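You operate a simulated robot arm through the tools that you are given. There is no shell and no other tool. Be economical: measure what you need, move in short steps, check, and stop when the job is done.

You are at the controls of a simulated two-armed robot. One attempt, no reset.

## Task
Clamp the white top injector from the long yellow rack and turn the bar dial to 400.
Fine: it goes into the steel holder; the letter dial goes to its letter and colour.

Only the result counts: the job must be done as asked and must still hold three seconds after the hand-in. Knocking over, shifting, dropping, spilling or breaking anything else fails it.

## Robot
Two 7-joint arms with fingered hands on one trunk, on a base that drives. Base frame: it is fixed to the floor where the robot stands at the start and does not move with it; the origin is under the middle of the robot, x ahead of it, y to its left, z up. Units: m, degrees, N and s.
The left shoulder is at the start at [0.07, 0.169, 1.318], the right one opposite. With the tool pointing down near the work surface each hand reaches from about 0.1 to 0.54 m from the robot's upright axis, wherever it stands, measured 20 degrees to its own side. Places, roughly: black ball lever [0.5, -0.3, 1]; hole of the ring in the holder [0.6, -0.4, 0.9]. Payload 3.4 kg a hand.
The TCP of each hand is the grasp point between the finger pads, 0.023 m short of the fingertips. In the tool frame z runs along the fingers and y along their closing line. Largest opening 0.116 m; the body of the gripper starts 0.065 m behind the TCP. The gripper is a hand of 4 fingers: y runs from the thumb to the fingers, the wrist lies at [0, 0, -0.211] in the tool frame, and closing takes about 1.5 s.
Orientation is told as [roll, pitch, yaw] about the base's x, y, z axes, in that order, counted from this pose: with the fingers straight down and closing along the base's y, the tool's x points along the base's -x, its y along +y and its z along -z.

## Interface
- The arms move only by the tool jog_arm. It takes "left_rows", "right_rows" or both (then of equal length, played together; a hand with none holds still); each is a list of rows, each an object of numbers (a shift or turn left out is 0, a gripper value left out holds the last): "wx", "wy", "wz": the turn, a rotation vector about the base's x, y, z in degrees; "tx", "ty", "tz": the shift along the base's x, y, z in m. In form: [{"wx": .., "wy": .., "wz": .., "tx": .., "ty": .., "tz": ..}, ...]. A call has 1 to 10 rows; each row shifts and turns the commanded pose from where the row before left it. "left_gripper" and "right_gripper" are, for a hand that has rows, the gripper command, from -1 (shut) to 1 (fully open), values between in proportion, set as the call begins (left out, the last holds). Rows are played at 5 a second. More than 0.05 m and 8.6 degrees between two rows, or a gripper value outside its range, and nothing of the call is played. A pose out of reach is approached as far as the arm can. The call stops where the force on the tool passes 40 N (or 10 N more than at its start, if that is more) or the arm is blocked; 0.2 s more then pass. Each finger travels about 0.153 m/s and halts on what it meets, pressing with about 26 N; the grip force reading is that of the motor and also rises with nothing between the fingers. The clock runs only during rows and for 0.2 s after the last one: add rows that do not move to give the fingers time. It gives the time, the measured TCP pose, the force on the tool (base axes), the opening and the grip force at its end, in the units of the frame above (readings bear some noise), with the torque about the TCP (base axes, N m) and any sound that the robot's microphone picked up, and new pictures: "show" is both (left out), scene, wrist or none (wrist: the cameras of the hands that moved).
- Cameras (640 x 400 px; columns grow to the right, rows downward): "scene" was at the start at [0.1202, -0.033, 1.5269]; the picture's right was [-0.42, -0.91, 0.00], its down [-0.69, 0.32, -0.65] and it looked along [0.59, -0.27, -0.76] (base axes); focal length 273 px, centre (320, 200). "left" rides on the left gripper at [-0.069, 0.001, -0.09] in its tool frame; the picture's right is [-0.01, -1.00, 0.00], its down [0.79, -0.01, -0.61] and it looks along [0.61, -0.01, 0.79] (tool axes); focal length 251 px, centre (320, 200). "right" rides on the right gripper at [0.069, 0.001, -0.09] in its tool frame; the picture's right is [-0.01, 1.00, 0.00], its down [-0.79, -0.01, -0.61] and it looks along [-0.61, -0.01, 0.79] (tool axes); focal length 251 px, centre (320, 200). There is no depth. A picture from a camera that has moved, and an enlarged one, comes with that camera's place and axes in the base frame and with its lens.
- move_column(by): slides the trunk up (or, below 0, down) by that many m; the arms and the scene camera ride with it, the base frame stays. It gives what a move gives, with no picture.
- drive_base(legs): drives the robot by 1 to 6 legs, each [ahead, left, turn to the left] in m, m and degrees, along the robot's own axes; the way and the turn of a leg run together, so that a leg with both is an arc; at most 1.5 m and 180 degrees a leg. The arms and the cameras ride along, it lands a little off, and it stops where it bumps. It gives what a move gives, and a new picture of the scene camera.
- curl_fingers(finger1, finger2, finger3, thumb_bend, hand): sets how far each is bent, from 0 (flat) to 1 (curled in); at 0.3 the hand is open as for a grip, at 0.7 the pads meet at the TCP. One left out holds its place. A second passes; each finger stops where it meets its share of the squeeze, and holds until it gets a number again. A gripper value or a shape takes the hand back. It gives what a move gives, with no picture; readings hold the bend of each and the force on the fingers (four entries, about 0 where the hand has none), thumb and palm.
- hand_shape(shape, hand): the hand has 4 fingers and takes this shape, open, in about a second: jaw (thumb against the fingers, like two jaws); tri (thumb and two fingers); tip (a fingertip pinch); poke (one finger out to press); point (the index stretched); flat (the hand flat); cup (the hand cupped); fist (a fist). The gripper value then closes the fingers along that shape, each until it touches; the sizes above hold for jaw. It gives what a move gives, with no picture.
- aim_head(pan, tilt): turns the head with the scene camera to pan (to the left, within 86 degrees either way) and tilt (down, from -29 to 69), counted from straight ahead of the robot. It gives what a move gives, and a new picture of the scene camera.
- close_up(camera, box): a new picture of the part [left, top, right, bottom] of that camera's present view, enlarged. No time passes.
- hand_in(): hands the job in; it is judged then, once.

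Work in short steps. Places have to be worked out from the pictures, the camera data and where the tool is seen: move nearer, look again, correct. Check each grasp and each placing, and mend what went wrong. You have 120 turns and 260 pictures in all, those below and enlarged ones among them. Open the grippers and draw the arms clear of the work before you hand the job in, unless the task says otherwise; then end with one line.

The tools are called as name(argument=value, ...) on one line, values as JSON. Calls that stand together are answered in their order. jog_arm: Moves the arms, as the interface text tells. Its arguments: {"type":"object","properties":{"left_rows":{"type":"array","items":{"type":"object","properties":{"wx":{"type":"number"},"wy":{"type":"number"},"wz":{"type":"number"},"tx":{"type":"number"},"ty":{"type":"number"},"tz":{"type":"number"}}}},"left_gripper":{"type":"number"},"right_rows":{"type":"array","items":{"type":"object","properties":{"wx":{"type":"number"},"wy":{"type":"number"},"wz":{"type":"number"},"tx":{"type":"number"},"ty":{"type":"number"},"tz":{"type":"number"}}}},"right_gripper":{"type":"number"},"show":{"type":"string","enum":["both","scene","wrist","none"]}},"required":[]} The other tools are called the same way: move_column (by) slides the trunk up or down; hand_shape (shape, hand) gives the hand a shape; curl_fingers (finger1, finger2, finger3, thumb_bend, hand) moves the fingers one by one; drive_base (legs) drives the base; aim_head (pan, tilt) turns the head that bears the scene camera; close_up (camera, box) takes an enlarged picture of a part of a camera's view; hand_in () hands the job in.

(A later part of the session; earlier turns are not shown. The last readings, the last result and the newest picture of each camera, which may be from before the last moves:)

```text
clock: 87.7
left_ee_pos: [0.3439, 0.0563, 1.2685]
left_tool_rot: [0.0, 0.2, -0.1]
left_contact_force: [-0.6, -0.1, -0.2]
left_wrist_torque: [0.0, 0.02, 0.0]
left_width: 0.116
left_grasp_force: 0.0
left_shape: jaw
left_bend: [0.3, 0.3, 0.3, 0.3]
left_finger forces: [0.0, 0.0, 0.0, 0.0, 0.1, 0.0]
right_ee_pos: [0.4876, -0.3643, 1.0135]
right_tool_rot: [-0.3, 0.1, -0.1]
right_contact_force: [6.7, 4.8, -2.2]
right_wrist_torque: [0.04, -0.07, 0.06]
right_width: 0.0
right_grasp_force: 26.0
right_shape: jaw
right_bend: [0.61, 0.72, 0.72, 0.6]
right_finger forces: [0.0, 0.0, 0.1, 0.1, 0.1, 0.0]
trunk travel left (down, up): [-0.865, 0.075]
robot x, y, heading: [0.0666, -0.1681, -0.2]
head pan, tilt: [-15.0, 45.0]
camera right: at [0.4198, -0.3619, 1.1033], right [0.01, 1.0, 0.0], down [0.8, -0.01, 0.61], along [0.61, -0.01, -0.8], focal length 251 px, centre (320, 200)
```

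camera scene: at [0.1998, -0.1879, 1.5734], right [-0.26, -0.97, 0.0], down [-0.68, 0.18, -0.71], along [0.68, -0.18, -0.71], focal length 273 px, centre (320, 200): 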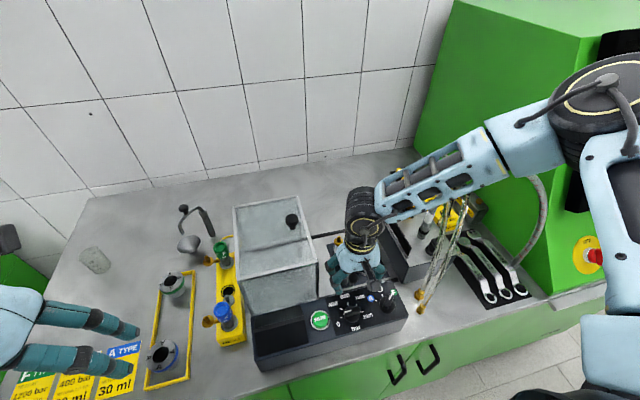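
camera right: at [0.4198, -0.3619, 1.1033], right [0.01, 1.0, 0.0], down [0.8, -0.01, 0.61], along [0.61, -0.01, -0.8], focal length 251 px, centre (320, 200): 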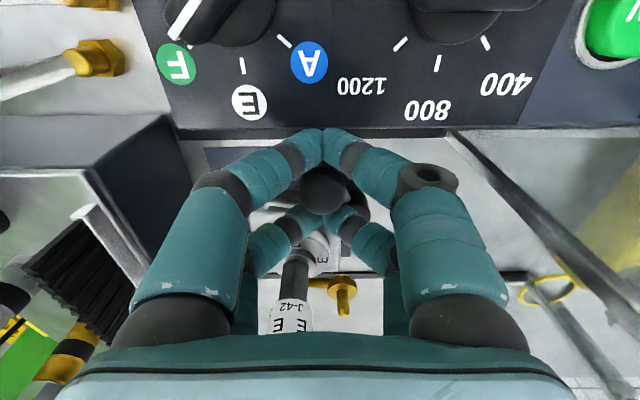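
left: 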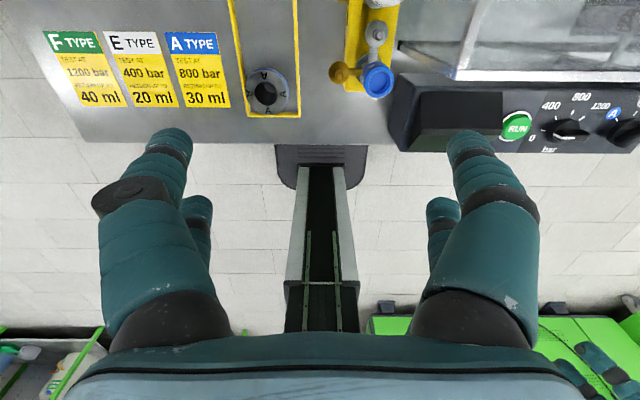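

The ball follows with low force. Continue another 30–40°.

jog_arm(right_rows=[{"tx": 0.005, "ty": -0.0071}, {"tx": 0.0062, "ty": -0.0062}, {"tx": 0.0071, "ty": -0.005}, {"tx": 0.0079, "ty": -0.0037}, {}], show="wrist")

close_up(camera="scene", box=[290, 190, 420, 320])

```text
clock: 88.9
left_ee_pos: [0.3422, 0.0545, 1.2693]
left_tool_rot: [0.1, -0.1, 0.0]
left_contact_force: [-1.2, 0.3, -0.3]
left_wrist_torque: [-0.02, 0.01, -0.02]
left_width: 0.1159
left_grasp_force: 0.1
left_shape: jaw
left_bend: [0.3, 0.3, 0.3, 0.3]
left_finger forces: [0.1, 0.1, 0.0, 0.1, 0.1, 0.0]
right_ee_pos: [0.5124, -0.3883, 1.0148]
right_tool_rot: [0.0, -0.2, -0.1]
right_contact_force: [-0.4, -0.2, 0.1]
right_wrist_torque: [0.0, -0.01, 0.02]
right_width: 0.0
right_grasp_force: 26.0
right_shape: jaw
right_bend: [0.61, 0.72, 0.72, 0.6]
right_finger forces: [0.0, 0.1, 0.1, 0.1, 0.1, 0.1]
trunk travel left (down, up): [-0.865, 0.075]
robot x, y, heading: [0.0718, -0.1668, -0.3]
head pan, tilt: [-15.0, 45.0]
camera right: at [0.4447, -0.3862, 1.1035], right [0.01, 1.0, 0.0], down [0.79, -0.01, 0.61], along [0.61, -0.01, -0.79], focal length 251 px, centre (320, 200)
```

right: 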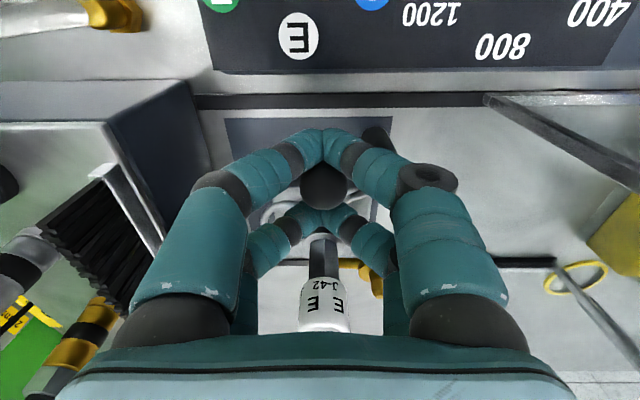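

```text
3.08 times, centred on (355, 255) of scene
camera zoom: at [0.1994, -0.1883, 1.5734], right [-0.26, -0.97, 0.0], down [-0.68, 0.18, -0.71], along [0.68, -0.18, -0.71], focal length 840 px, centre (212, 31)
```

zoom: 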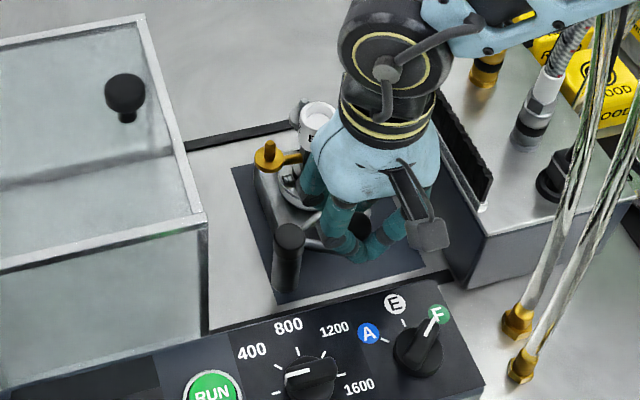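

Fork swings toward the injector. Finish the last ~23°, watching force.

jog_arm(right_rows=[{"tx": 0.0042, "ty": -0.0012}, {"tx": 0.0042, "ty": -0.001}, {"tx": 0.0043, "ty": -0.0006}, {"tx": 0.0044, "ty": -0.0002}, {}], show="wrist")

close_up(camera="right", box=[200, 100, 440, 340])

close_up(camera="scene", box=[300, 210, 380, 290])

```text
clock: 90.1
left_ee_pos: [0.3431, 0.0555, 1.268]
left_tool_rot: [0.0, 0.2, 0.0]
left_contact_force: [0.3, 0.1, -0.4]
left_wrist_torque: [0.0, -0.03, 0.01]
left_width: 0.1158
left_grasp_force: 0.0
left_shape: jaw
left_bend: [0.3, 0.3, 0.3, 0.3]
left_finger forces: [0.1, 0.0, 0.1, 0.0, 0.0, 0.0]
right_ee_pos: [0.5293, -0.3906, 1.0154]
right_tool_rot: [-0.1, -0.1, 0.0]
right_contact_force: [1.8, 0.2, 0.1]
right_wrist_torque: [0.0, -0.06, 0.02]
right_width: 0.0002
right_grasp_force: 25.6
right_shape: jaw
right_bend: [0.61, 0.72, 0.72, 0.6]
right_finger forces: [0.0, 0.1, 0.0, 0.0, 0.0, 0.1]
trunk travel left (down, up): [-0.865, 0.075]
robot x, y, heading: [0.0714, -0.1641, 0.3]
head pan, tilt: [-15.0, 45.0]
camera right: at [0.4616, -0.3886, 1.1041], right [0.01, 1.0, 0.0], down [0.79, -0.01, 0.61], along [0.61, -0.01, -0.79], focal length 251 px, centre (320, 200)
```

right: 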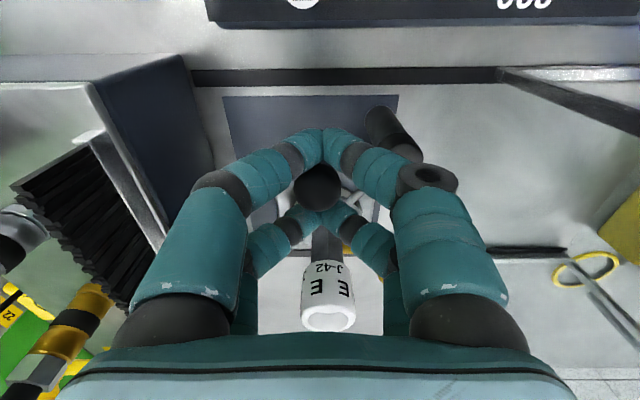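

```text
1.67 times, centred on (320, 220) of right
camera zoom: at [0.4616, -0.3886, 1.1041], right [0.01, 1.0, 0.0], down [0.79, -0.01, 0.61], along [0.61, -0.01, -0.79], focal length 419 px, centre (320, 167)
```

zoom: 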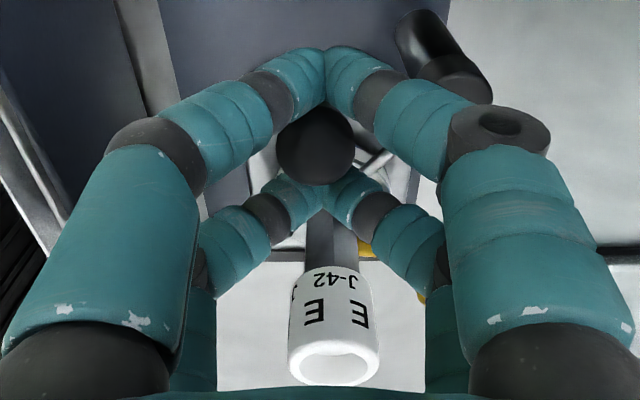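

```text
5.00 times, centred on (340, 250) of scene
camera zoom: at [0.2002, -0.1879, 1.5734], right [-0.26, -0.97, 0.0], down [-0.68, 0.18, -0.71], along [0.68, -0.18, -0.71], focal length 1365 px, centre (220, -50)
```

zoom: 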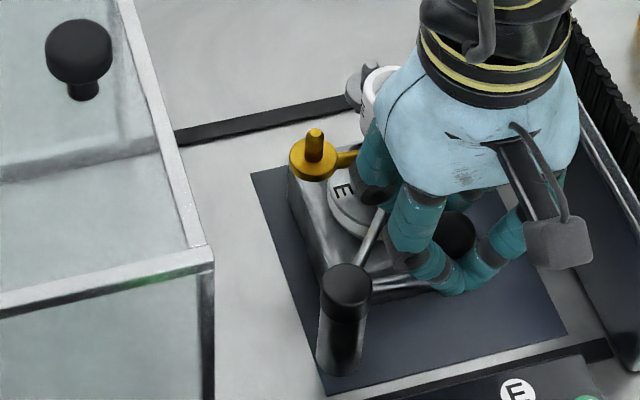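

Little force yet; continue gently until the fork stops.

jog_arm(right_rows=[{"tx": 0.003, "ty": 0.0002}, {"tx": 0.003, "ty": 0.0004}, {"tx": 0.003, "ty": 0.0006}, {}], show="none")

close_up(camera="scene", box=[310, 210, 370, 270])

```text
clock: 91.1
left_ee_pos: [0.3418, 0.0545, 1.2695]
left_tool_rot: [0.1, 0.1, 0.1]
left_contact_force: [0.4, 0.2, 0.0]
left_wrist_torque: [0.0, -0.01, 0.0]
left_width: 0.116
left_grasp_force: 0.1
left_shape: jaw
left_bend: [0.3, 0.3, 0.3, 0.3]
left_finger forces: [0.1, 0.1, 0.0, 0.0, 0.1, 0.1]
right_ee_pos: [0.5373, -0.3904, 1.0155]
right_tool_rot: [-0.1, 0.0, -0.1]
right_contact_force: [-3.7, 0.0, -1.6]
right_wrist_torque: [0.02, 0.03, -0.03]
right_width: 0.0
right_grasp_force: 26.1
right_shape: jaw
right_bend: [0.61, 0.72, 0.72, 0.6]
right_finger forces: [0.1, 0.1, 0.0, 0.1, 0.0, 0.0]
trunk travel left (down, up): [-0.865, 0.075]
robot x, y, heading: [0.0707, -0.165, 0.1]
head pan, tilt: [-15.0, 45.0]
```

```text
6.67 times, centred on (340, 240) of scene
camera zoom: at [0.1989, -0.1883, 1.5734], right [-0.26, -0.97, 0.0], down [-0.68, 0.18, -0.71], along [0.68, -0.18, -0.71], focal length 1820 px, centre (187, -67)
```

zoom: 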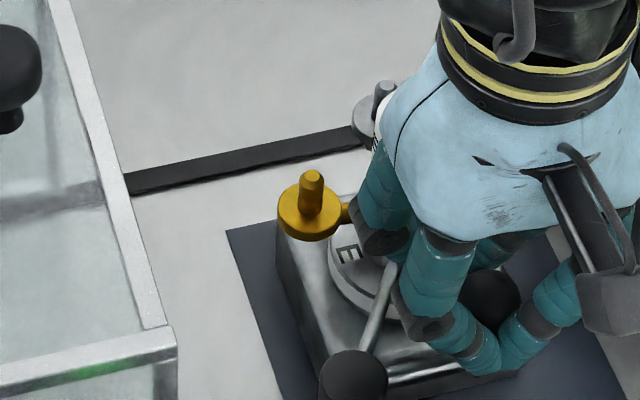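

Slight resistance (3.7 N). Push a little more to see whether it's the stop.

jog_arm(right_rows=[{"tx": 0.002, "ty": 0.0005}, {"tx": 0.002, "ty": 0.0006}, {"tx": 0.002, "ty": 0.0008}, {}], show="wrist")

close_up(camera="scene", box=[310, 210, 370, 270])

```text
clock: 92.1
left_ee_pos: [0.3409, 0.0539, 1.2694]
left_tool_rot: [0.1, -0.2, 0.0]
left_contact_force: [-0.6, -0.2, -0.8]
left_wrist_torque: [0.0, -0.04, -0.01]
left_width: 0.116
left_grasp_force: 0.2
left_shape: jaw
left_bend: [0.3, 0.3, 0.3, 0.3]
left_finger forces: [0.0, 0.0, 0.0, 0.0, 0.0, 0.2]
right_ee_pos: [0.5382, -0.3903, 1.0183]
right_tool_rot: [-0.1, -0.1, -0.1]
right_contact_force: [-16.4, 2.2, -16.1]
right_wrist_torque: [0.02, 0.08, 0.0]
right_width: 0.0
right_grasp_force: 25.9
right_shape: jaw
right_bend: [0.6, 0.72, 0.72, 0.6]
right_finger forces: [0.0, 0.0, 0.0, 0.0, 0.0, 0.1]
right hand out of reach, approached as far as the arm can: row 2
trunk travel left (down, up): [-0.865, 0.075]
robot x, y, heading: [0.0702, -0.1673, -0.2]
head pan, tilt: [-15.0, 45.0]
camera right: at [0.4708, -0.3882, 1.1072], right [0.01, 1.0, 0.0], down [0.79, -0.01, 0.61], along [0.61, -0.01, -0.79], focal length 251 px, centre (320, 200)
```

right: 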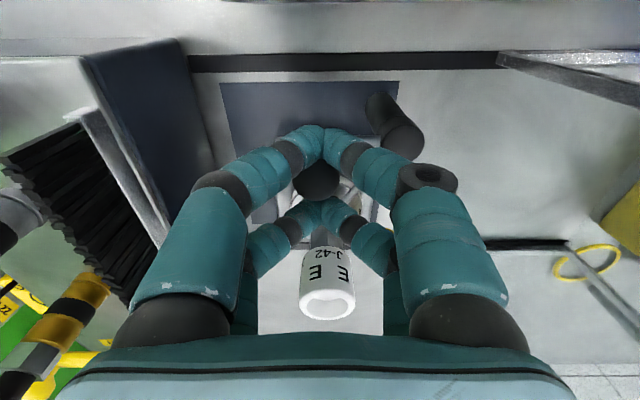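

```text
6.67 times, centred on (340, 240) of scene
camera zoom: at [0.1969, -0.1888, 1.5735], right [-0.26, -0.97, 0.0], down [-0.68, 0.18, -0.71], along [0.68, -0.18, -0.71], focal length 1820 px, centre (187, -67)
```

zoom: 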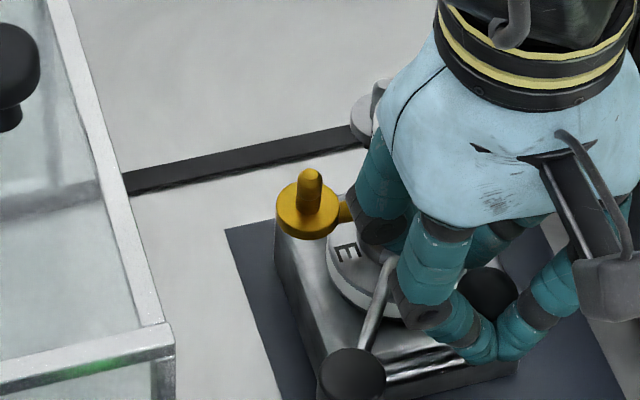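

It hit the stop (16 N). I release the ball with a small opening and rise.

jog_arm(right_rows=[{"tx": -0.003}, {}, {}, {}], right_gripper=-0.2, show="none")

jog_arm(right_rows=[{"tz": 0.01}, {"tz": 0.02}, {"tz": 0.03}, {"tz": 0.03}, {"tz": 0.03, "tx": -0.03}, {"tz": 0.03, "tx": -0.04}], show="wrist")

close_up(camera="right", box=[240, 80, 400, 240])

close_up(camera="scene", box=[310, 205, 390, 285])

```text
clock: 93.1
left_ee_pos: [0.342, 0.0552, 1.2688]
left_tool_rot: [0.0, 0.0, 0.0]
left_contact_force: [-0.5, -1.1, 0.4]
left_wrist_torque: [0.02, 0.0, -0.03]
left_width: 0.1157
left_grasp_force: 0.1
left_shape: jaw
left_bend: [0.3, 0.3, 0.3, 0.3]
left_finger forces: [0.1, 0.0, 0.0, 0.0, 0.0, 0.1]
right_ee_pos: [0.54, -0.3891, 1.0179]
right_tool_rot: [-0.1, -0.1, -0.1]
right_contact_force: [-0.8, 0.9, -0.4]
right_wrist_torque: [-0.01, 0.0, -0.02]
right_width: 0.0456
right_grasp_force: 0.1
right_shape: jaw
right_bend: [0.73, 0.73, 0.73, 0.77]
right_finger forces: [0.1, 0.1, 0.0, 0.1, 0.1, 0.1]
trunk travel left (down, up): [-0.865, 0.075]
robot x, y, heading: [0.0702, -0.1654, 0.1]
head pan, tilt: [-15.0, 45.0]
```

```text
clock: 94.5
left_ee_pos: [0.3393, 0.0557, 1.2694]
left_tool_rot: [0.0, -0.1, 0.0]
left_contact_force: [-0.3, -1.1, -0.9]
left_wrist_torque: [0.0, -0.01, -0.03]
left_width: 0.1158
left_grasp_force: 0.0
left_shape: jaw
left_bend: [0.3, 0.3, 0.3, 0.3]
left_finger forces: [0.0, 0.1, 0.0, 0.0, 0.1, 0.1]
right_ee_pos: [0.4655, -0.3897, 1.1683]
right_tool_rot: [-0.2, -0.2, -0.1]
right_contact_force: [-1.4, 0.5, 0.2]
right_wrist_torque: [-0.02, -0.02, -0.01]
right_width: 0.0462
right_grasp_force: 0.0
right_shape: jaw
right_bend: [0.73, 0.73, 0.73, 0.77]
right_finger forces: [0.1, 0.1, 0.1, 0.0, 0.1, 0.2]
trunk travel left (down, up): [-0.865, 0.075]
robot x, y, heading: [0.0688, -0.1654, 0.1]
head pan, tilt: [-15.0, 45.0]
camera right: at [0.3972, -0.3873, 1.2573], right [0.01, 1.0, 0.0], down [0.79, -0.01, 0.61], along [0.61, -0.01, -0.79], focal length 251 px, centre (320, 200)
```

right: 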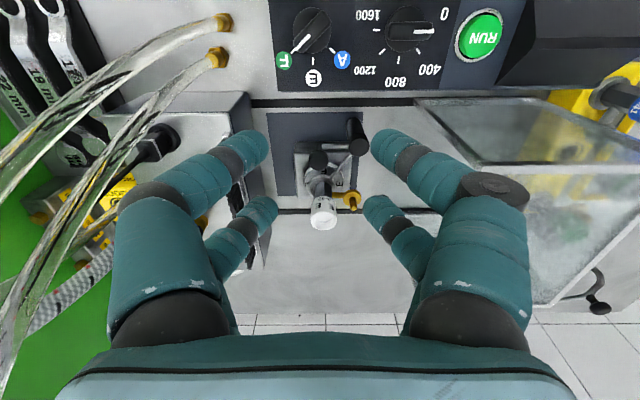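

```text
2.50 times, centred on (320, 160) of right
camera zoom: at [0.3972, -0.3873, 1.2573], right [0.01, 1.0, 0.0], down [0.79, -0.01, 0.61], along [0.61, -0.01, -0.79], focal length 629 px, centre (320, 300)
```

zoom: 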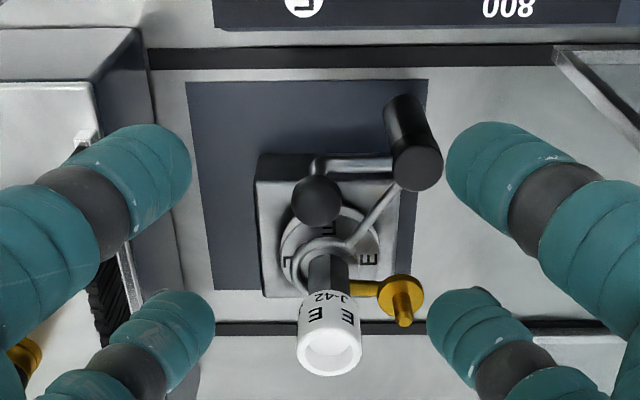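

```text
5.00 times, centred on (350, 245) of scene
camera zoom: at [0.1956, -0.1873, 1.5737], right [-0.26, -0.97, 0.0], down [-0.68, 0.18, -0.71], along [0.69, -0.18, -0.71], focal length 1365 px, centre (170, -25)
```

zoom: 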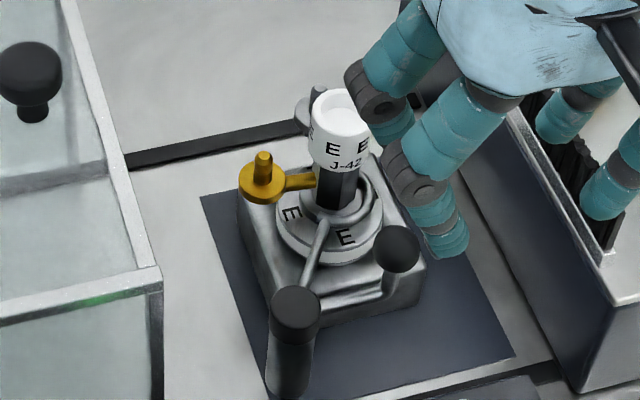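

Clamped: the fork surrounds the neck over the flange. Now the dials; I zoom in on them.

close_up(camera="right", box=[270, 0, 470, 100])

close_up(camera="scene", box=[320, 280, 410, 340])

```text
3.20 times, centred on (370, 50) of right
camera zoom: at [0.3972, -0.3873, 1.2573], right [0.01, 1.0, 0.0], down [0.79, -0.01, 0.61], along [0.61, -0.01, -0.79], focal length 805 px, centre (160, 680)
```

zoom: 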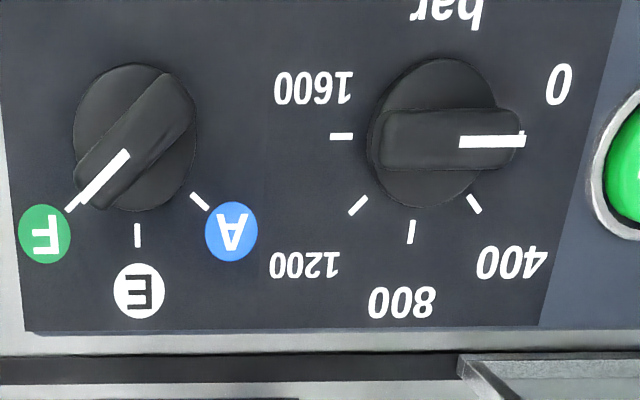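

```text
6.67 times, centred on (365, 310) of scene
camera zoom: at [0.1956, -0.1873, 1.5737], right [-0.26, -0.97, 0.0], down [-0.68, 0.18, -0.71], along [0.69, -0.18, -0.71], focal length 1820 px, centre (20, -533)
```

zoom: 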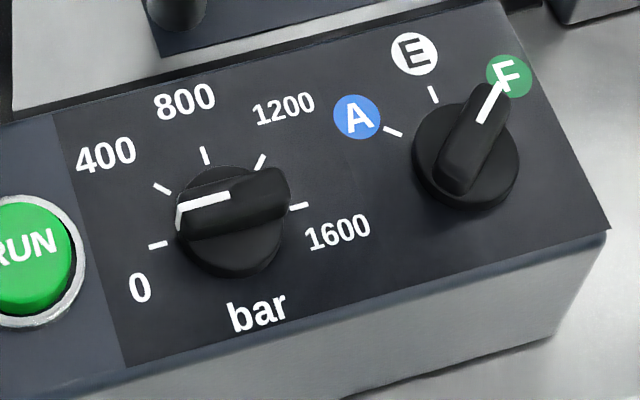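

Bar dial (centre ≈ 0.4145,-0.3134, top 1.009) points at 0 (+y); letter dial (≈0.4125,-0.393) at F. I turn the hand to yaw 90 above the bar dial.

jog_arm(right_rows=[{"wz": 8.5, "tx": -0.01, "ty": 0.008}, {"wz": 8.5, "tx": -0.01, "ty": 0.008}, {"wz": 8.5, "tx": -0.01, "ty": 0.008}, {"wz": 8.5, "tx": -0.01, "ty": 0.008}, {"wz": 8.5, "tx": -0.01, "ty": 0.008}, {"wz": 8.5, "ty": 0.008}, {"wz": 8.5, "ty": 0.009}, {"wz": 8.5, "ty": 0.009}, {"wz": 8.5, "ty": 0.01}, {"wz": 8.5}], show="none")

jog_arm(right_rows=[{"wz": 5.1}, {"tz": -0.04}, {"tz": -0.04}, {}], right_gripper=0.0, show="wrist")

close_up(camera="right", box=[200, 60, 440, 260])

```text
clock: 96.7
left_ee_pos: [0.343, 0.0552, 1.2686]
left_tool_rot: [0.0, 0.1, 0.0]
left_contact_force: [-0.6, -0.3, 0.3]
left_wrist_torque: [0.01, -0.02, 0.03]
left_width: 0.1159
left_grasp_force: 0.0
left_shape: jaw
left_bend: [0.3, 0.3, 0.3, 0.3]
left_finger forces: [0.1, 0.0, 0.1, 0.0, 0.0, 0.0]
right_ee_pos: [0.4195, -0.3129, 1.167]
right_tool_rot: [-0.1, -0.2, 85.1]
right_contact_force: [-0.8, -0.5, 0.0]
right_wrist_torque: [0.01, 0.04, 0.02]
right_width: 0.0461
right_grasp_force: 0.0
right_shape: jaw
right_bend: [0.73, 0.73, 0.73, 0.77]
right_finger forces: [0.0, 0.1, 0.0, 0.0, 0.1, 0.0]
trunk travel left (down, up): [-0.865, 0.075]
robot x, y, heading: [0.0756, -0.1699, 0.1]
head pan, tilt: [-15.0, 45.0]
```

```text
clock: 97.7
left_ee_pos: [0.3416, 0.0559, 1.2698]
left_tool_rot: [0.0, 0.0, -0.1]
left_contact_force: [-0.3, -0.2, -0.1]
left_wrist_torque: [0.01, -0.02, 0.01]
left_width: 0.1155
left_grasp_force: 0.0
left_shape: jaw
left_bend: [0.3, 0.3, 0.3, 0.3]
left_finger forces: [0.0, 0.0, 0.0, 0.1, 0.1, 0.0]
right_ee_pos: [0.4197, -0.3131, 1.087]
right_tool_rot: [-0.1, -0.1, 90.0]
right_contact_force: [-1.0, 0.6, -0.3]
right_wrist_torque: [0.0, 0.0, -0.01]
right_width: 0.0575
right_grasp_force: 0.1
right_shape: jaw
right_bend: [0.72, 0.72, 0.72, 0.75]
right_finger forces: [0.0, 0.1, 0.1, 0.0, 0.1, 0.1]
trunk travel left (down, up): [-0.865, 0.075]
robot x, y, heading: [0.0689, -0.1679, -0.1]
head pan, tilt: [-15.0, 45.0]
camera right: at [0.4193, -0.3797, 1.1762], right [-1.0, 0.01, 0.0], down [0.01, 0.79, 0.61], along [0.01, 0.61, -0.79], focal length 251 px, centre (320, 200)
```

right: 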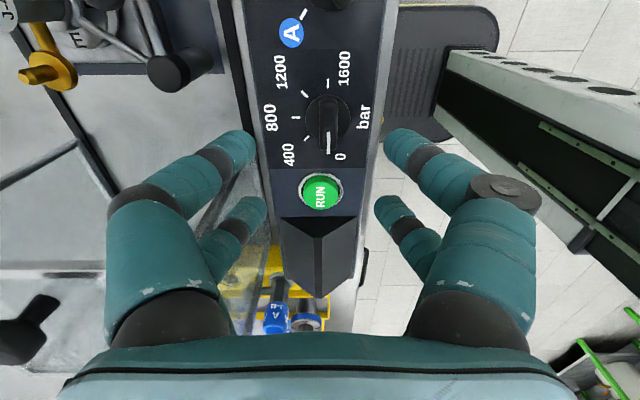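

```text
2.00 times, centred on (320, 160) of right
camera zoom: at [0.4193, -0.3797, 1.1762], right [-1.0, 0.01, 0.0], down [0.01, 0.79, 0.61], along [0.01, 0.61, -0.79], focal length 503 px, centre (320, 280)
```

zoom: 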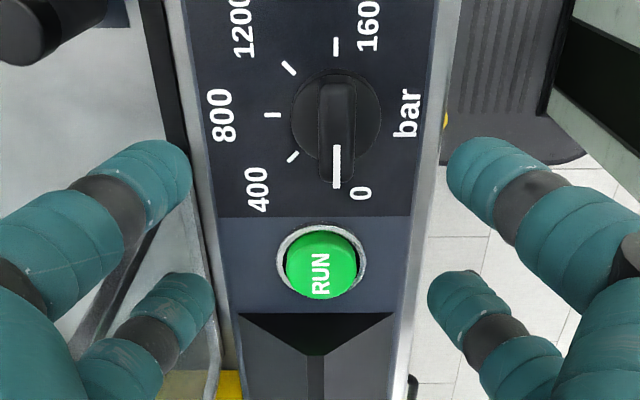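

Dial centre confirmed at (0.414,-0.314). I shift 5 mm and descend to straddle the bar, keeping tips above the panel.

jog_arm(right_rows=[{"tx": -0.0053, "ty": -0.0008}, {"tz": -0.025}, {"tz": -0.025}, {"tz": -0.017}, {}], show="none")

close_up(camera="right", box=[200, 60, 440, 260])

close_up(camera="scene", box=[300, 250, 420, 350])

```text
clock: 98.9
left_ee_pos: [0.341, 0.0547, 1.2689]
left_tool_rot: [0.0, -0.1, 0.1]
left_contact_force: [0.0, 1.0, 0.5]
left_wrist_torque: [0.01, -0.03, 0.03]
left_width: 0.116
left_grasp_force: 0.1
left_shape: jaw
left_bend: [0.3, 0.3, 0.3, 0.3]
left_finger forces: [0.0, 0.0, 0.1, 0.1, 0.1, 0.0]
right_ee_pos: [0.4143, -0.3148, 1.0206]
right_tool_rot: [-0.1, -0.1, 90.0]
right_contact_force: [1.0, 0.0, 0.8]
right_wrist_torque: [-0.02, -0.01, -0.03]
right_width: 0.0575
right_grasp_force: 0.0
right_shape: jaw
right_bend: [0.72, 0.72, 0.72, 0.75]
right_finger forces: [0.0, 0.0, 0.0, 0.0, 0.1, 0.0]
trunk travel left (down, up): [-0.865, 0.075]
robot x, y, heading: [0.0703, -0.1678, 0.2]
head pan, tilt: [-15.0, 45.0]
```

```text
2.00 times, centred on (320, 160) of right
camera zoom: at [0.4134, -0.3818, 1.109], right [-1.0, 0.01, 0.0], down [0.01, 0.79, 0.61], along [0.01, 0.61, -0.79], focal length 503 px, centre (320, 280)
```

zoom: 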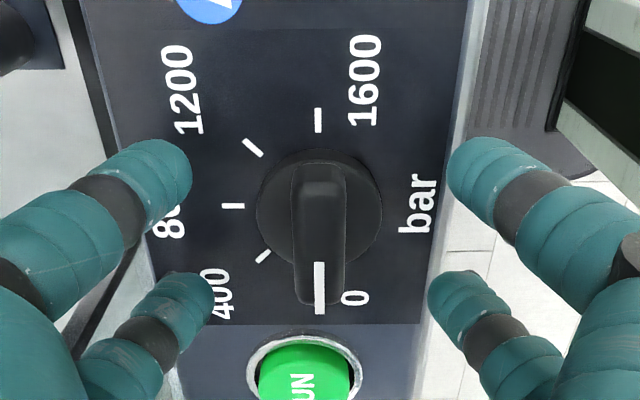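

```text
4.00 times, centred on (360, 300) of scene
camera zoom: at [0.1995, -0.1878, 1.5734], right [-0.26, -0.97, 0.0], down [-0.68, 0.18, -0.71], along [0.68, -0.18, -0.71], focal length 1092 px, centre (160, -200)
```

zoom: 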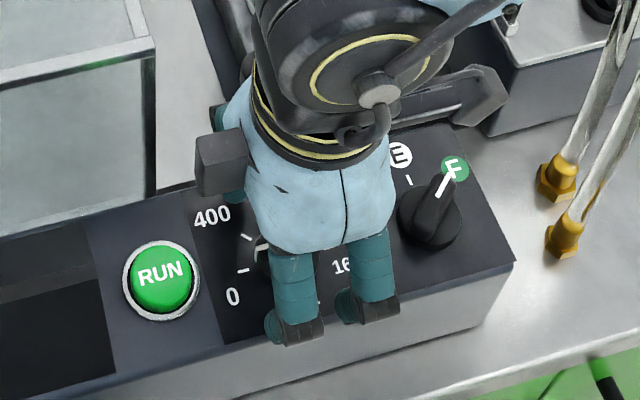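

Bar is centred. Lower 3 mm and close on it.

jog_arm(right_rows=[{"tz": -0.003}, {}, {}, {}, {}, {}, {}], right_gripper=-1, show="none")

close_up(camera="right", box=[200, 60, 440, 260])

```text
clock: 100.5
left_ee_pos: [0.3428, 0.0543, 1.2697]
left_tool_rot: [0.1, 0.1, 0.0]
left_contact_force: [0.3, 0.1, 0.2]
left_wrist_torque: [-0.01, 0.01, 0.0]
left_width: 0.1161
left_grasp_force: 0.0
left_shape: jaw
left_bend: [0.3, 0.3, 0.3, 0.3]
left_finger forces: [0.1, 0.1, 0.0, 0.0, 0.0, 0.0]
right_ee_pos: [0.413, -0.3164, 1.0179]
right_tool_rot: [0.0, -0.2, 90.0]
right_contact_force: [0.3, 0.0, 0.7]
right_wrist_torque: [0.02, 0.02, -0.02]
right_width: 0.0081
right_grasp_force: 25.5
right_shape: jaw
right_bend: [0.71, 0.71, 0.71, 0.74]
right_finger forces: [23.2, 23.5, 23.9, 0.1, 21.9, 0.0]
trunk travel left (down, up): [-0.865, 0.075]
robot x, y, heading: [0.0717, -0.1674, -0.0]
head pan, tilt: [-15.0, 45.0]
```

```text
2.00 times, centred on (320, 160) of right
camera zoom: at [0.4134, -0.3829, 1.1063], right [-1.0, 0.01, 0.0], down [0.01, 0.79, 0.61], along [0.01, 0.61, -0.79], focal length 503 px, centre (320, 280)
```

zoom: 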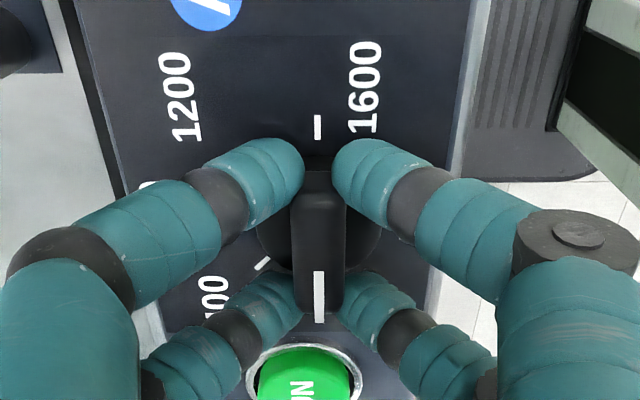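

Solid grip on the bar. Rotate −45° (clockwise) to 400.

jog_arm(right_rows=[{"wz": -7.5}, {"wz": -7.5}, {"wz": -7.5}, {"wz": -7.5}, {"wz": -7.5}, {"wz": -7.5}, {}], show="wrist")

close_up(camera="right", box=[200, 60, 440, 260])

```text
clock: 102.1
left_ee_pos: [0.3419, 0.0544, 1.2699]
left_tool_rot: [-0.1, 0.1, 0.1]
left_contact_force: [-0.6, -0.6, -1.1]
left_wrist_torque: [-0.02, 0.0, 0.0]
left_width: 0.1158
left_grasp_force: 0.0
left_shape: jaw
left_bend: [0.3, 0.3, 0.3, 0.3]
left_finger forces: [0.0, 0.1, 0.0, 0.1, 0.0, 0.1]
right_ee_pos: [0.4122, -0.3164, 1.0185]
right_tool_rot: [0.2, -0.1, 44.9]
right_contact_force: [-8.4, 1.6, -18.6]
right_wrist_torque: [-0.01, 0.13, -0.01]
right_width: 0.0073
right_grasp_force: 26.1
right_shape: jaw
right_bend: [0.71, 0.71, 0.71, 0.74]
right_finger forces: [25.1, 24.9, 22.2, 0.0, 20.5, 0.1]
trunk travel left (down, up): [-0.865, 0.075]
robot x, y, heading: [0.0708, -0.169, -0.1]
head pan, tilt: [-15.0, 45.0]
camera right: at [0.3648, -0.3619, 1.107], right [-0.7, 0.71, 0.0], down [0.57, 0.56, 0.61], along [0.43, 0.43, -0.79], focal length 251 px, centre (320, 200)
```

right: 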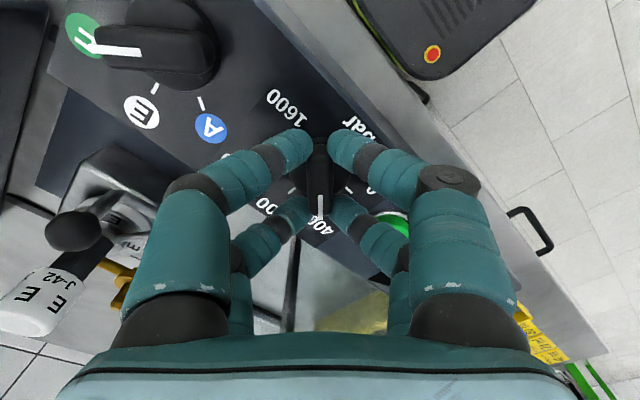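

```text
2.00 times, centred on (320, 160) of right
camera zoom: at [0.3648, -0.3619, 1.107], right [-0.7, 0.71, 0.0], down [0.57, 0.56, 0.61], along [0.43, 0.43, -0.79], focal length 503 px, centre (320, 280)
```

zoom: 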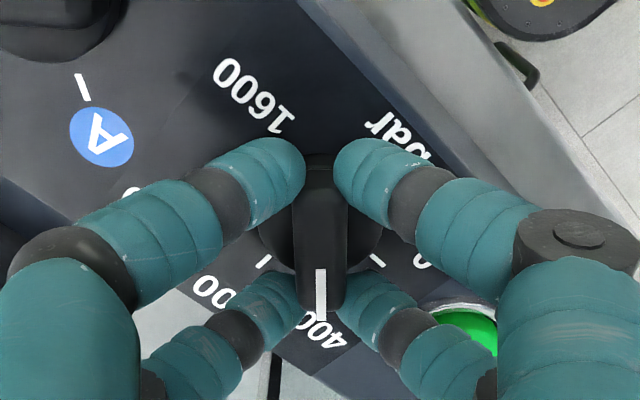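

Pointer is on 400. I open just slightly (staying away from RUN) and lift.

jog_arm(right_rows=[{}, {}, {}], right_gripper=-0.5, show="none")

jog_arm(right_rows=[{"tz": 0.01}, {"tz": 0.02}, {"tz": 0.03}, {"tz": 0.03}, {}], show="wrist")

close_up(camera="right", box=[200, 40, 440, 240])

```text
clock: 102.9
left_ee_pos: [0.3429, 0.0552, 1.2686]
left_tool_rot: [0.1, 0.0, -0.1]
left_contact_force: [0.8, -0.5, -0.6]
left_wrist_torque: [0.03, 0.0, 0.0]
left_width: 0.1158
left_grasp_force: 0.0
left_shape: jaw
left_bend: [0.3, 0.3, 0.3, 0.3]
left_finger forces: [0.0, 0.0, 0.1, 0.0, 0.0, 0.0]
right_ee_pos: [0.4154, -0.3149, 1.0191]
right_tool_rot: [-0.1, -0.1, 45.0]
right_contact_force: [0.0, -1.5, 0.2]
right_wrist_torque: [-0.01, 0.02, 0.02]
right_width: 0.0289
right_grasp_force: 0.0
right_shape: jaw
right_bend: [0.73, 0.73, 0.73, 0.77]
right_finger forces: [0.0, 0.0, 0.1, 0.0, 0.0, 0.0]
trunk travel left (down, up): [-0.865, 0.075]
robot x, y, heading: [0.0747, -0.1664, 0.1]
head pan, tilt: [-15.0, 45.0]
```

```text
clock: 104.1
left_ee_pos: [0.343, 0.0543, 1.2686]
left_tool_rot: [-0.1, 0.1, -0.1]
left_contact_force: [-0.2, 0.2, -0.5]
left_wrist_torque: [-0.02, 0.0, 0.02]
left_width: 0.1159
left_grasp_force: 0.0
left_shape: jaw
left_bend: [0.3, 0.3, 0.3, 0.3]
left_finger forces: [0.0, 0.0, 0.1, 0.0, 0.0, 0.0]
right_ee_pos: [0.4133, -0.3144, 1.108]
right_tool_rot: [0.1, 0.0, 45.0]
right_contact_force: [-0.2, 0.0, 0.7]
right_wrist_torque: [0.02, 0.01, 0.02]
right_width: 0.0288
right_grasp_force: 0.0
right_shape: jaw
right_bend: [0.73, 0.73, 0.73, 0.77]
right_finger forces: [0.0, 0.1, 0.0, 0.0, 0.0, 0.0]
trunk travel left (down, up): [-0.865, 0.075]
robot x, y, heading: [0.0743, -0.1651, 0.0]
head pan, tilt: [-15.0, 45.0]
camera right: at [0.3647, -0.3602, 1.1972], right [-0.7, 0.71, 0.0], down [0.57, 0.56, 0.61], along [0.43, 0.43, -0.79], focal length 251 px, centre (320, 200)
```

right: 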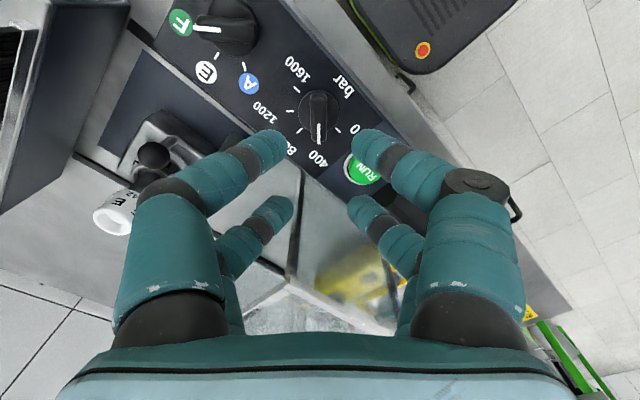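

```text
2.00 times, centred on (320, 140) of right
camera zoom: at [0.3647, -0.3602, 1.1972], right [-0.7, 0.71, 0.0], down [0.57, 0.56, 0.61], along [0.43, 0.43, -0.79], focal length 503 px, centre (320, 320)
```

zoom: 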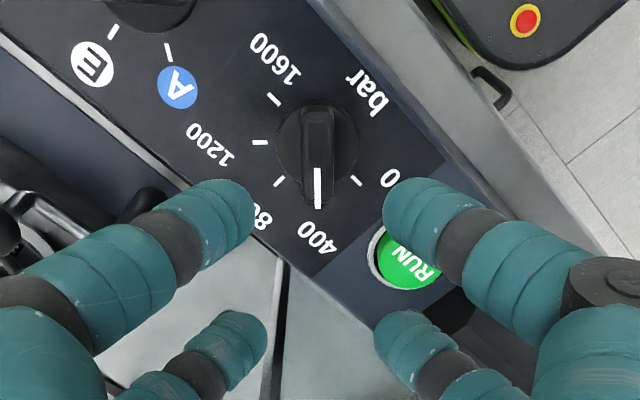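

400 is set and RUN untouched. For the letter dial I need closing across its bar: yaw 135→180. I rise and test turning +90° while shifting above the letter dial.

jog_arm(right_rows=[{"tz": 0.03}, {"wz": 8.5, "ty": -0.01}, {"wz": 8.5, "ty": -0.01}, {"wz": 8.5, "ty": -0.01}, {"wz": 8.5, "ty": -0.01}, {"wz": 8.5, "ty": -0.01}, {"wz": 8.5, "ty": -0.01}, {"wz": 8.5, "ty": -0.01}, {"wz": 8.5, "ty": -0.009}, {"wz": 8.5}], right_gripper=0.0, show="wrist")

```text
clock: 106.3
left_ee_pos: [0.3417, 0.054, 1.2689]
left_tool_rot: [0.0, 0.2, 0.0]
left_contact_force: [-0.3, 0.5, -0.3]
left_wrist_torque: [-0.01, -0.03, -0.06]
left_width: 0.1158
left_grasp_force: 0.0
left_shape: jaw
left_bend: [0.3, 0.3, 0.3, 0.3]
left_finger forces: [0.0, 0.1, 0.0, 0.1, 0.0, 0.0]
right_ee_pos: [0.4151, -0.394, 1.1376]
right_tool_rot: [-0.1, -0.1, 121.7]
right_contact_force: [-0.7, -0.3, 0.3]
right_wrist_torque: [0.0, -0.01, -0.01]
right_width: 0.0571
right_grasp_force: 0.1
right_shape: jaw
right_bend: [0.72, 0.72, 0.72, 0.75]
right_finger forces: [0.0, 0.1, 0.0, 0.0, 0.1, 0.0]
trunk travel left (down, up): [-0.865, 0.075]
robot x, y, heading: [0.0701, -0.1657, -0.1]
head pan, tilt: [-15.0, 45.0]
camera right: at [0.4512, -0.4509, 1.2269], right [-0.86, -0.52, 0.0], down [-0.41, 0.68, 0.61], along [-0.31, 0.52, -0.79], focal length 251 px, centre (320, 200)
```

right: 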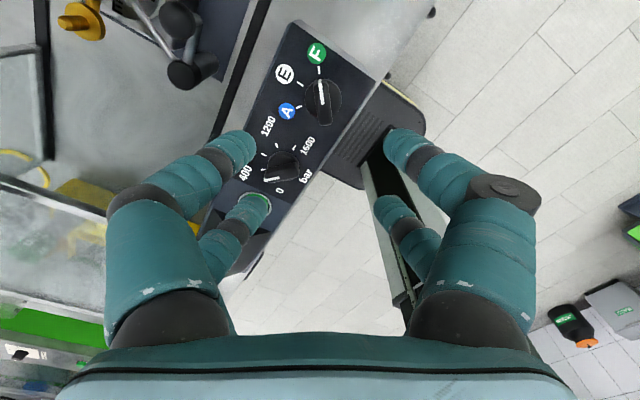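

Works. I test that yaw 180 is reachable here before gripping.

jog_arm(right_rows=[{"wz": 8.3}, {"wz": 8.3}, {"wz": 8.3}, {"wz": 8.3}, {"wz": 8.3}, {"wz": 8.3}, {"wz": 8.3}, {}], show="none")

```text
clock: 108.1
left_ee_pos: [0.3424, 0.0543, 1.2692]
left_tool_rot: [-0.1, 0.1, -0.1]
left_contact_force: [-0.9, 0.1, 0.3]
left_wrist_torque: [-0.01, 0.01, -0.03]
left_width: 0.1158
left_grasp_force: 0.1
left_shape: jaw
left_bend: [0.3, 0.3, 0.3, 0.3]
left_finger forces: [0.0, 0.0, 0.0, 0.0, 0.1, 0.0]
right_ee_pos: [0.4145, -0.3923, 1.1375]
right_tool_rot: [-0.1, 0.0, 179.7]
right_contact_force: [0.1, -0.2, 0.0]
right_wrist_torque: [-0.02, 0.0, 0.0]
right_width: 0.0574
right_grasp_force: 0.1
right_shape: jaw
right_bend: [0.72, 0.72, 0.72, 0.75]
right_finger forces: [0.0, 0.1, 0.1, 0.1, 0.0, 0.0]
trunk travel left (down, up): [-0.865, 0.075]
robot x, y, heading: [0.071, -0.1648, -0.2]
head pan, tilt: [-15.0, 45.0]
```

Yaw 180 is reachable. Return to 135 and lower for an aligned look.

jog_arm(right_rows=[{"wz": -7.45}, {"wz": -7.45}, {"wz": -7.45}, {"wz": -7.45}, {"wz": -7.45}, {"wz": -7.45}, {"tz": -0.03}, {"tz": -0.03}, {}], show="wrist")

close_up(camera="right", box=[200, 60, 440, 260])

```text
clock: 110.1
left_ee_pos: [0.3407, 0.0548, 1.2693]
left_tool_rot: [-0.1, 0.0, 0.0]
left_contact_force: [0.6, -0.6, 0.3]
left_wrist_torque: [-0.03, -0.02, -0.01]
left_width: 0.1159
left_grasp_force: 0.1
left_shape: jaw
left_bend: [0.3, 0.3, 0.3, 0.3]
left_finger forces: [0.1, 0.1, 0.0, 0.0, 0.0, 0.0]
right_ee_pos: [0.4132, -0.3928, 1.0771]
right_tool_rot: [0.0, 0.0, 135.0]
right_contact_force: [0.7, 1.1, -0.1]
right_wrist_torque: [0.03, 0.01, 0.03]
right_width: 0.0577
right_grasp_force: 0.2
right_shape: jaw
right_bend: [0.72, 0.72, 0.72, 0.75]
right_finger forces: [0.1, 0.0, 0.1, 0.1, 0.0, 0.0]
trunk travel left (down, up): [-0.865, 0.075]
robot x, y, heading: [0.0734, -0.1641, -0.2]
head pan, tilt: [-15.0, 45.0]
camera right: at [0.4612, -0.4407, 1.1658], right [-0.71, -0.7, 0.0], down [-0.56, 0.57, 0.61], along [-0.42, 0.43, -0.79], focal length 251 px, centre (320, 200)
```

right: 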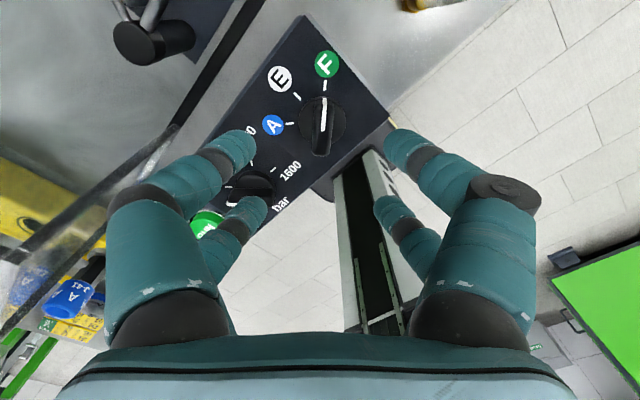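

```text
2.00 times, centred on (320, 160) of right
camera zoom: at [0.4612, -0.4407, 1.1658], right [-0.71, -0.7, 0.0], down [-0.56, 0.57, 0.61], along [-0.42, 0.43, -0.79], focal length 503 px, centre (320, 280)
```

zoom: 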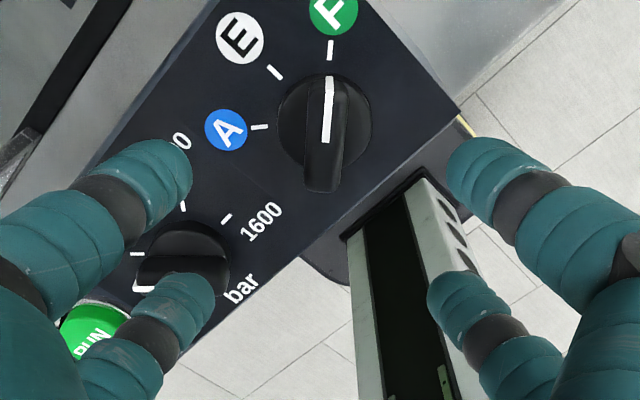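

Letter dial seems ~5 mm off toward (+x,−y). Adjust and lower to check again.

jog_arm(right_rows=[{"tx": 0.002, "ty": -0.0045}, {"tz": -0.025}, {"tz": -0.02}, {}], show="none")

close_up(camera="right", box=[200, 60, 440, 260])

close_up(camera="scene", box=[300, 250, 420, 350])

```text
clock: 111.1
left_ee_pos: [0.3416, 0.0551, 1.269]
left_tool_rot: [-0.1, 0.1, 0.0]
left_contact_force: [-0.7, 0.0, 0.8]
left_wrist_torque: [0.01, 0.0, -0.05]
left_width: 0.1158
left_grasp_force: 0.1
left_shape: jaw
left_bend: [0.3, 0.3, 0.3, 0.3]
left_finger forces: [0.1, 0.0, 0.0, 0.0, 0.0, 0.0]
right_ee_pos: [0.4164, -0.3982, 1.0337]
right_tool_rot: [-0.2, -0.1, 134.9]
right_contact_force: [-0.1, -0.2, -0.3]
right_wrist_torque: [-0.01, 0.01, 0.0]
right_width: 0.0576
right_grasp_force: 0.1
right_shape: jaw
right_bend: [0.72, 0.72, 0.72, 0.75]
right_finger forces: [0.0, 0.1, 0.0, 0.0, 0.0, 0.1]
trunk travel left (down, up): [-0.865, 0.075]
robot x, y, heading: [0.0706, -0.1656, 0.1]
head pan, tilt: [-15.0, 45.0]
```

```text
2.00 times, centred on (320, 160) of right
camera zoom: at [0.4646, -0.4457, 1.1216], right [-0.71, -0.7, 0.0], down [-0.56, 0.57, 0.61], along [-0.42, 0.43, -0.79], focal length 503 px, centre (320, 280)
```

zoom: 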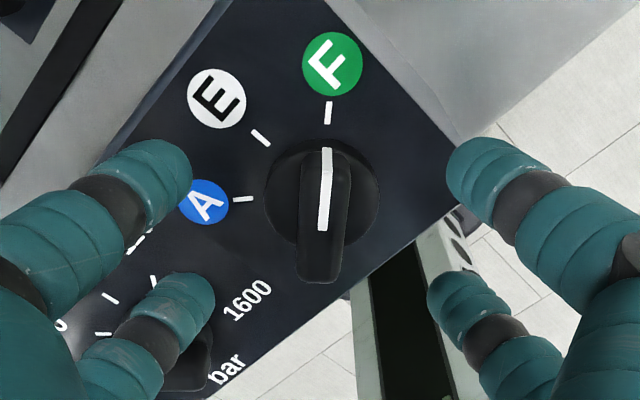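

```text
4.00 times, centred on (360, 300) of scene
camera zoom: at [0.1993, -0.1881, 1.5734], right [-0.26, -0.97, 0.0], down [-0.68, 0.18, -0.71], along [0.68, -0.18, -0.71], focal length 1092 px, centre (160, -200)
```

zoom: 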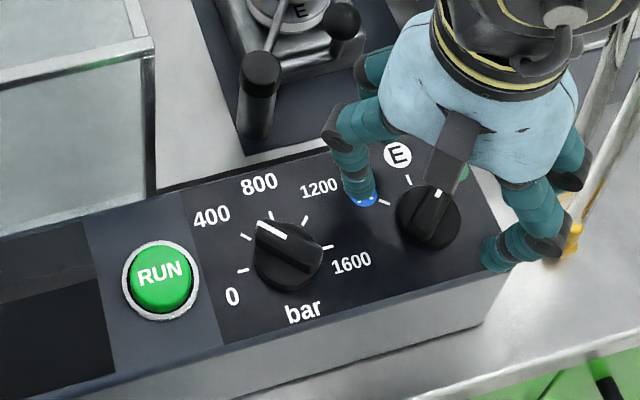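

Aligned closely. Shift 2 mm, descend to 1.018 and close on the bar.

jog_arm(right_rows=[{"tx": 0.0015, "ty": -0.0015, "tz": -0.008}, {"tz": -0.008}, {}], show="none")

jog_arm(right_rows=[{}, {}, {}, {}, {}, {}], right_gripper=-1, show="none")

close_up(camera="right", box=[200, 60, 440, 260])

```text
clock: 111.9
left_ee_pos: [0.3428, 0.0544, 1.2684]
left_tool_rot: [-0.1, 0.0, 0.0]
left_contact_force: [-0.7, 0.2, 0.3]
left_wrist_torque: [0.0, 0.01, 0.02]
left_width: 0.1159
left_grasp_force: 0.1
left_shape: jaw
left_bend: [0.3, 0.3, 0.3, 0.3]
left_finger forces: [0.0, 0.0, 0.0, 0.1, 0.1, 0.0]
right_ee_pos: [0.4173, -0.3985, 1.017]
right_tool_rot: [-0.2, 0.0, 134.9]
right_contact_force: [0.1, -0.2, -0.2]
right_wrist_torque: [0.01, 0.02, -0.01]
right_width: 0.0575
right_grasp_force: 0.1
right_shape: jaw
right_bend: [0.72, 0.72, 0.72, 0.75]
right_finger forces: [0.0, 0.1, 0.1, 0.1, 0.1, 0.1]
trunk travel left (down, up): [-0.865, 0.075]
robot x, y, heading: [0.0689, -0.1624, 0.1]
head pan, tilt: [-15.0, 45.0]
```

```text
clock: 113.3
left_ee_pos: [0.3424, 0.0545, 1.2685]
left_tool_rot: [0.0, 0.2, 0.0]
left_contact_force: [-0.9, 0.1, 0.1]
left_wrist_torque: [-0.02, 0.01, 0.02]
left_width: 0.1159
left_grasp_force: 0.1
left_shape: jaw
left_bend: [0.3, 0.3, 0.3, 0.3]
left_finger forces: [0.1, 0.0, 0.0, 0.1, 0.1, 0.0]
right_ee_pos: [0.4168, -0.4001, 1.0162]
right_tool_rot: [-0.2, -0.1, 134.8]
right_contact_force: [1.7, -1.2, 0.4]
right_wrist_torque: [0.0, 0.17, 0.01]
right_width: 0.0018
right_grasp_force: 26.2
right_shape: jaw
right_bend: [0.72, 0.71, 0.71, 0.71]
right_finger forces: [0.1, 23.0, 22.8, 0.0, 0.1, 0.0]
trunk travel left (down, up): [-0.865, 0.075]
robot x, y, heading: [0.0782, -0.1613, 0.0]
head pan, tilt: [-15.0, 45.0]
```

```text
2.00 times, centred on (320, 160) of right
camera zoom: at [0.4668, -0.4473, 1.1052], right [-0.71, -0.7, 0.0], down [-0.56, 0.57, 0.61], along [-0.42, 0.43, -0.79], focal length 503 px, centre (320, 280)
```

zoom: 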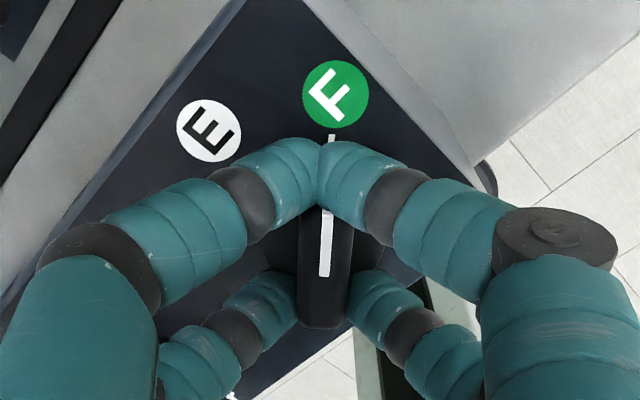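

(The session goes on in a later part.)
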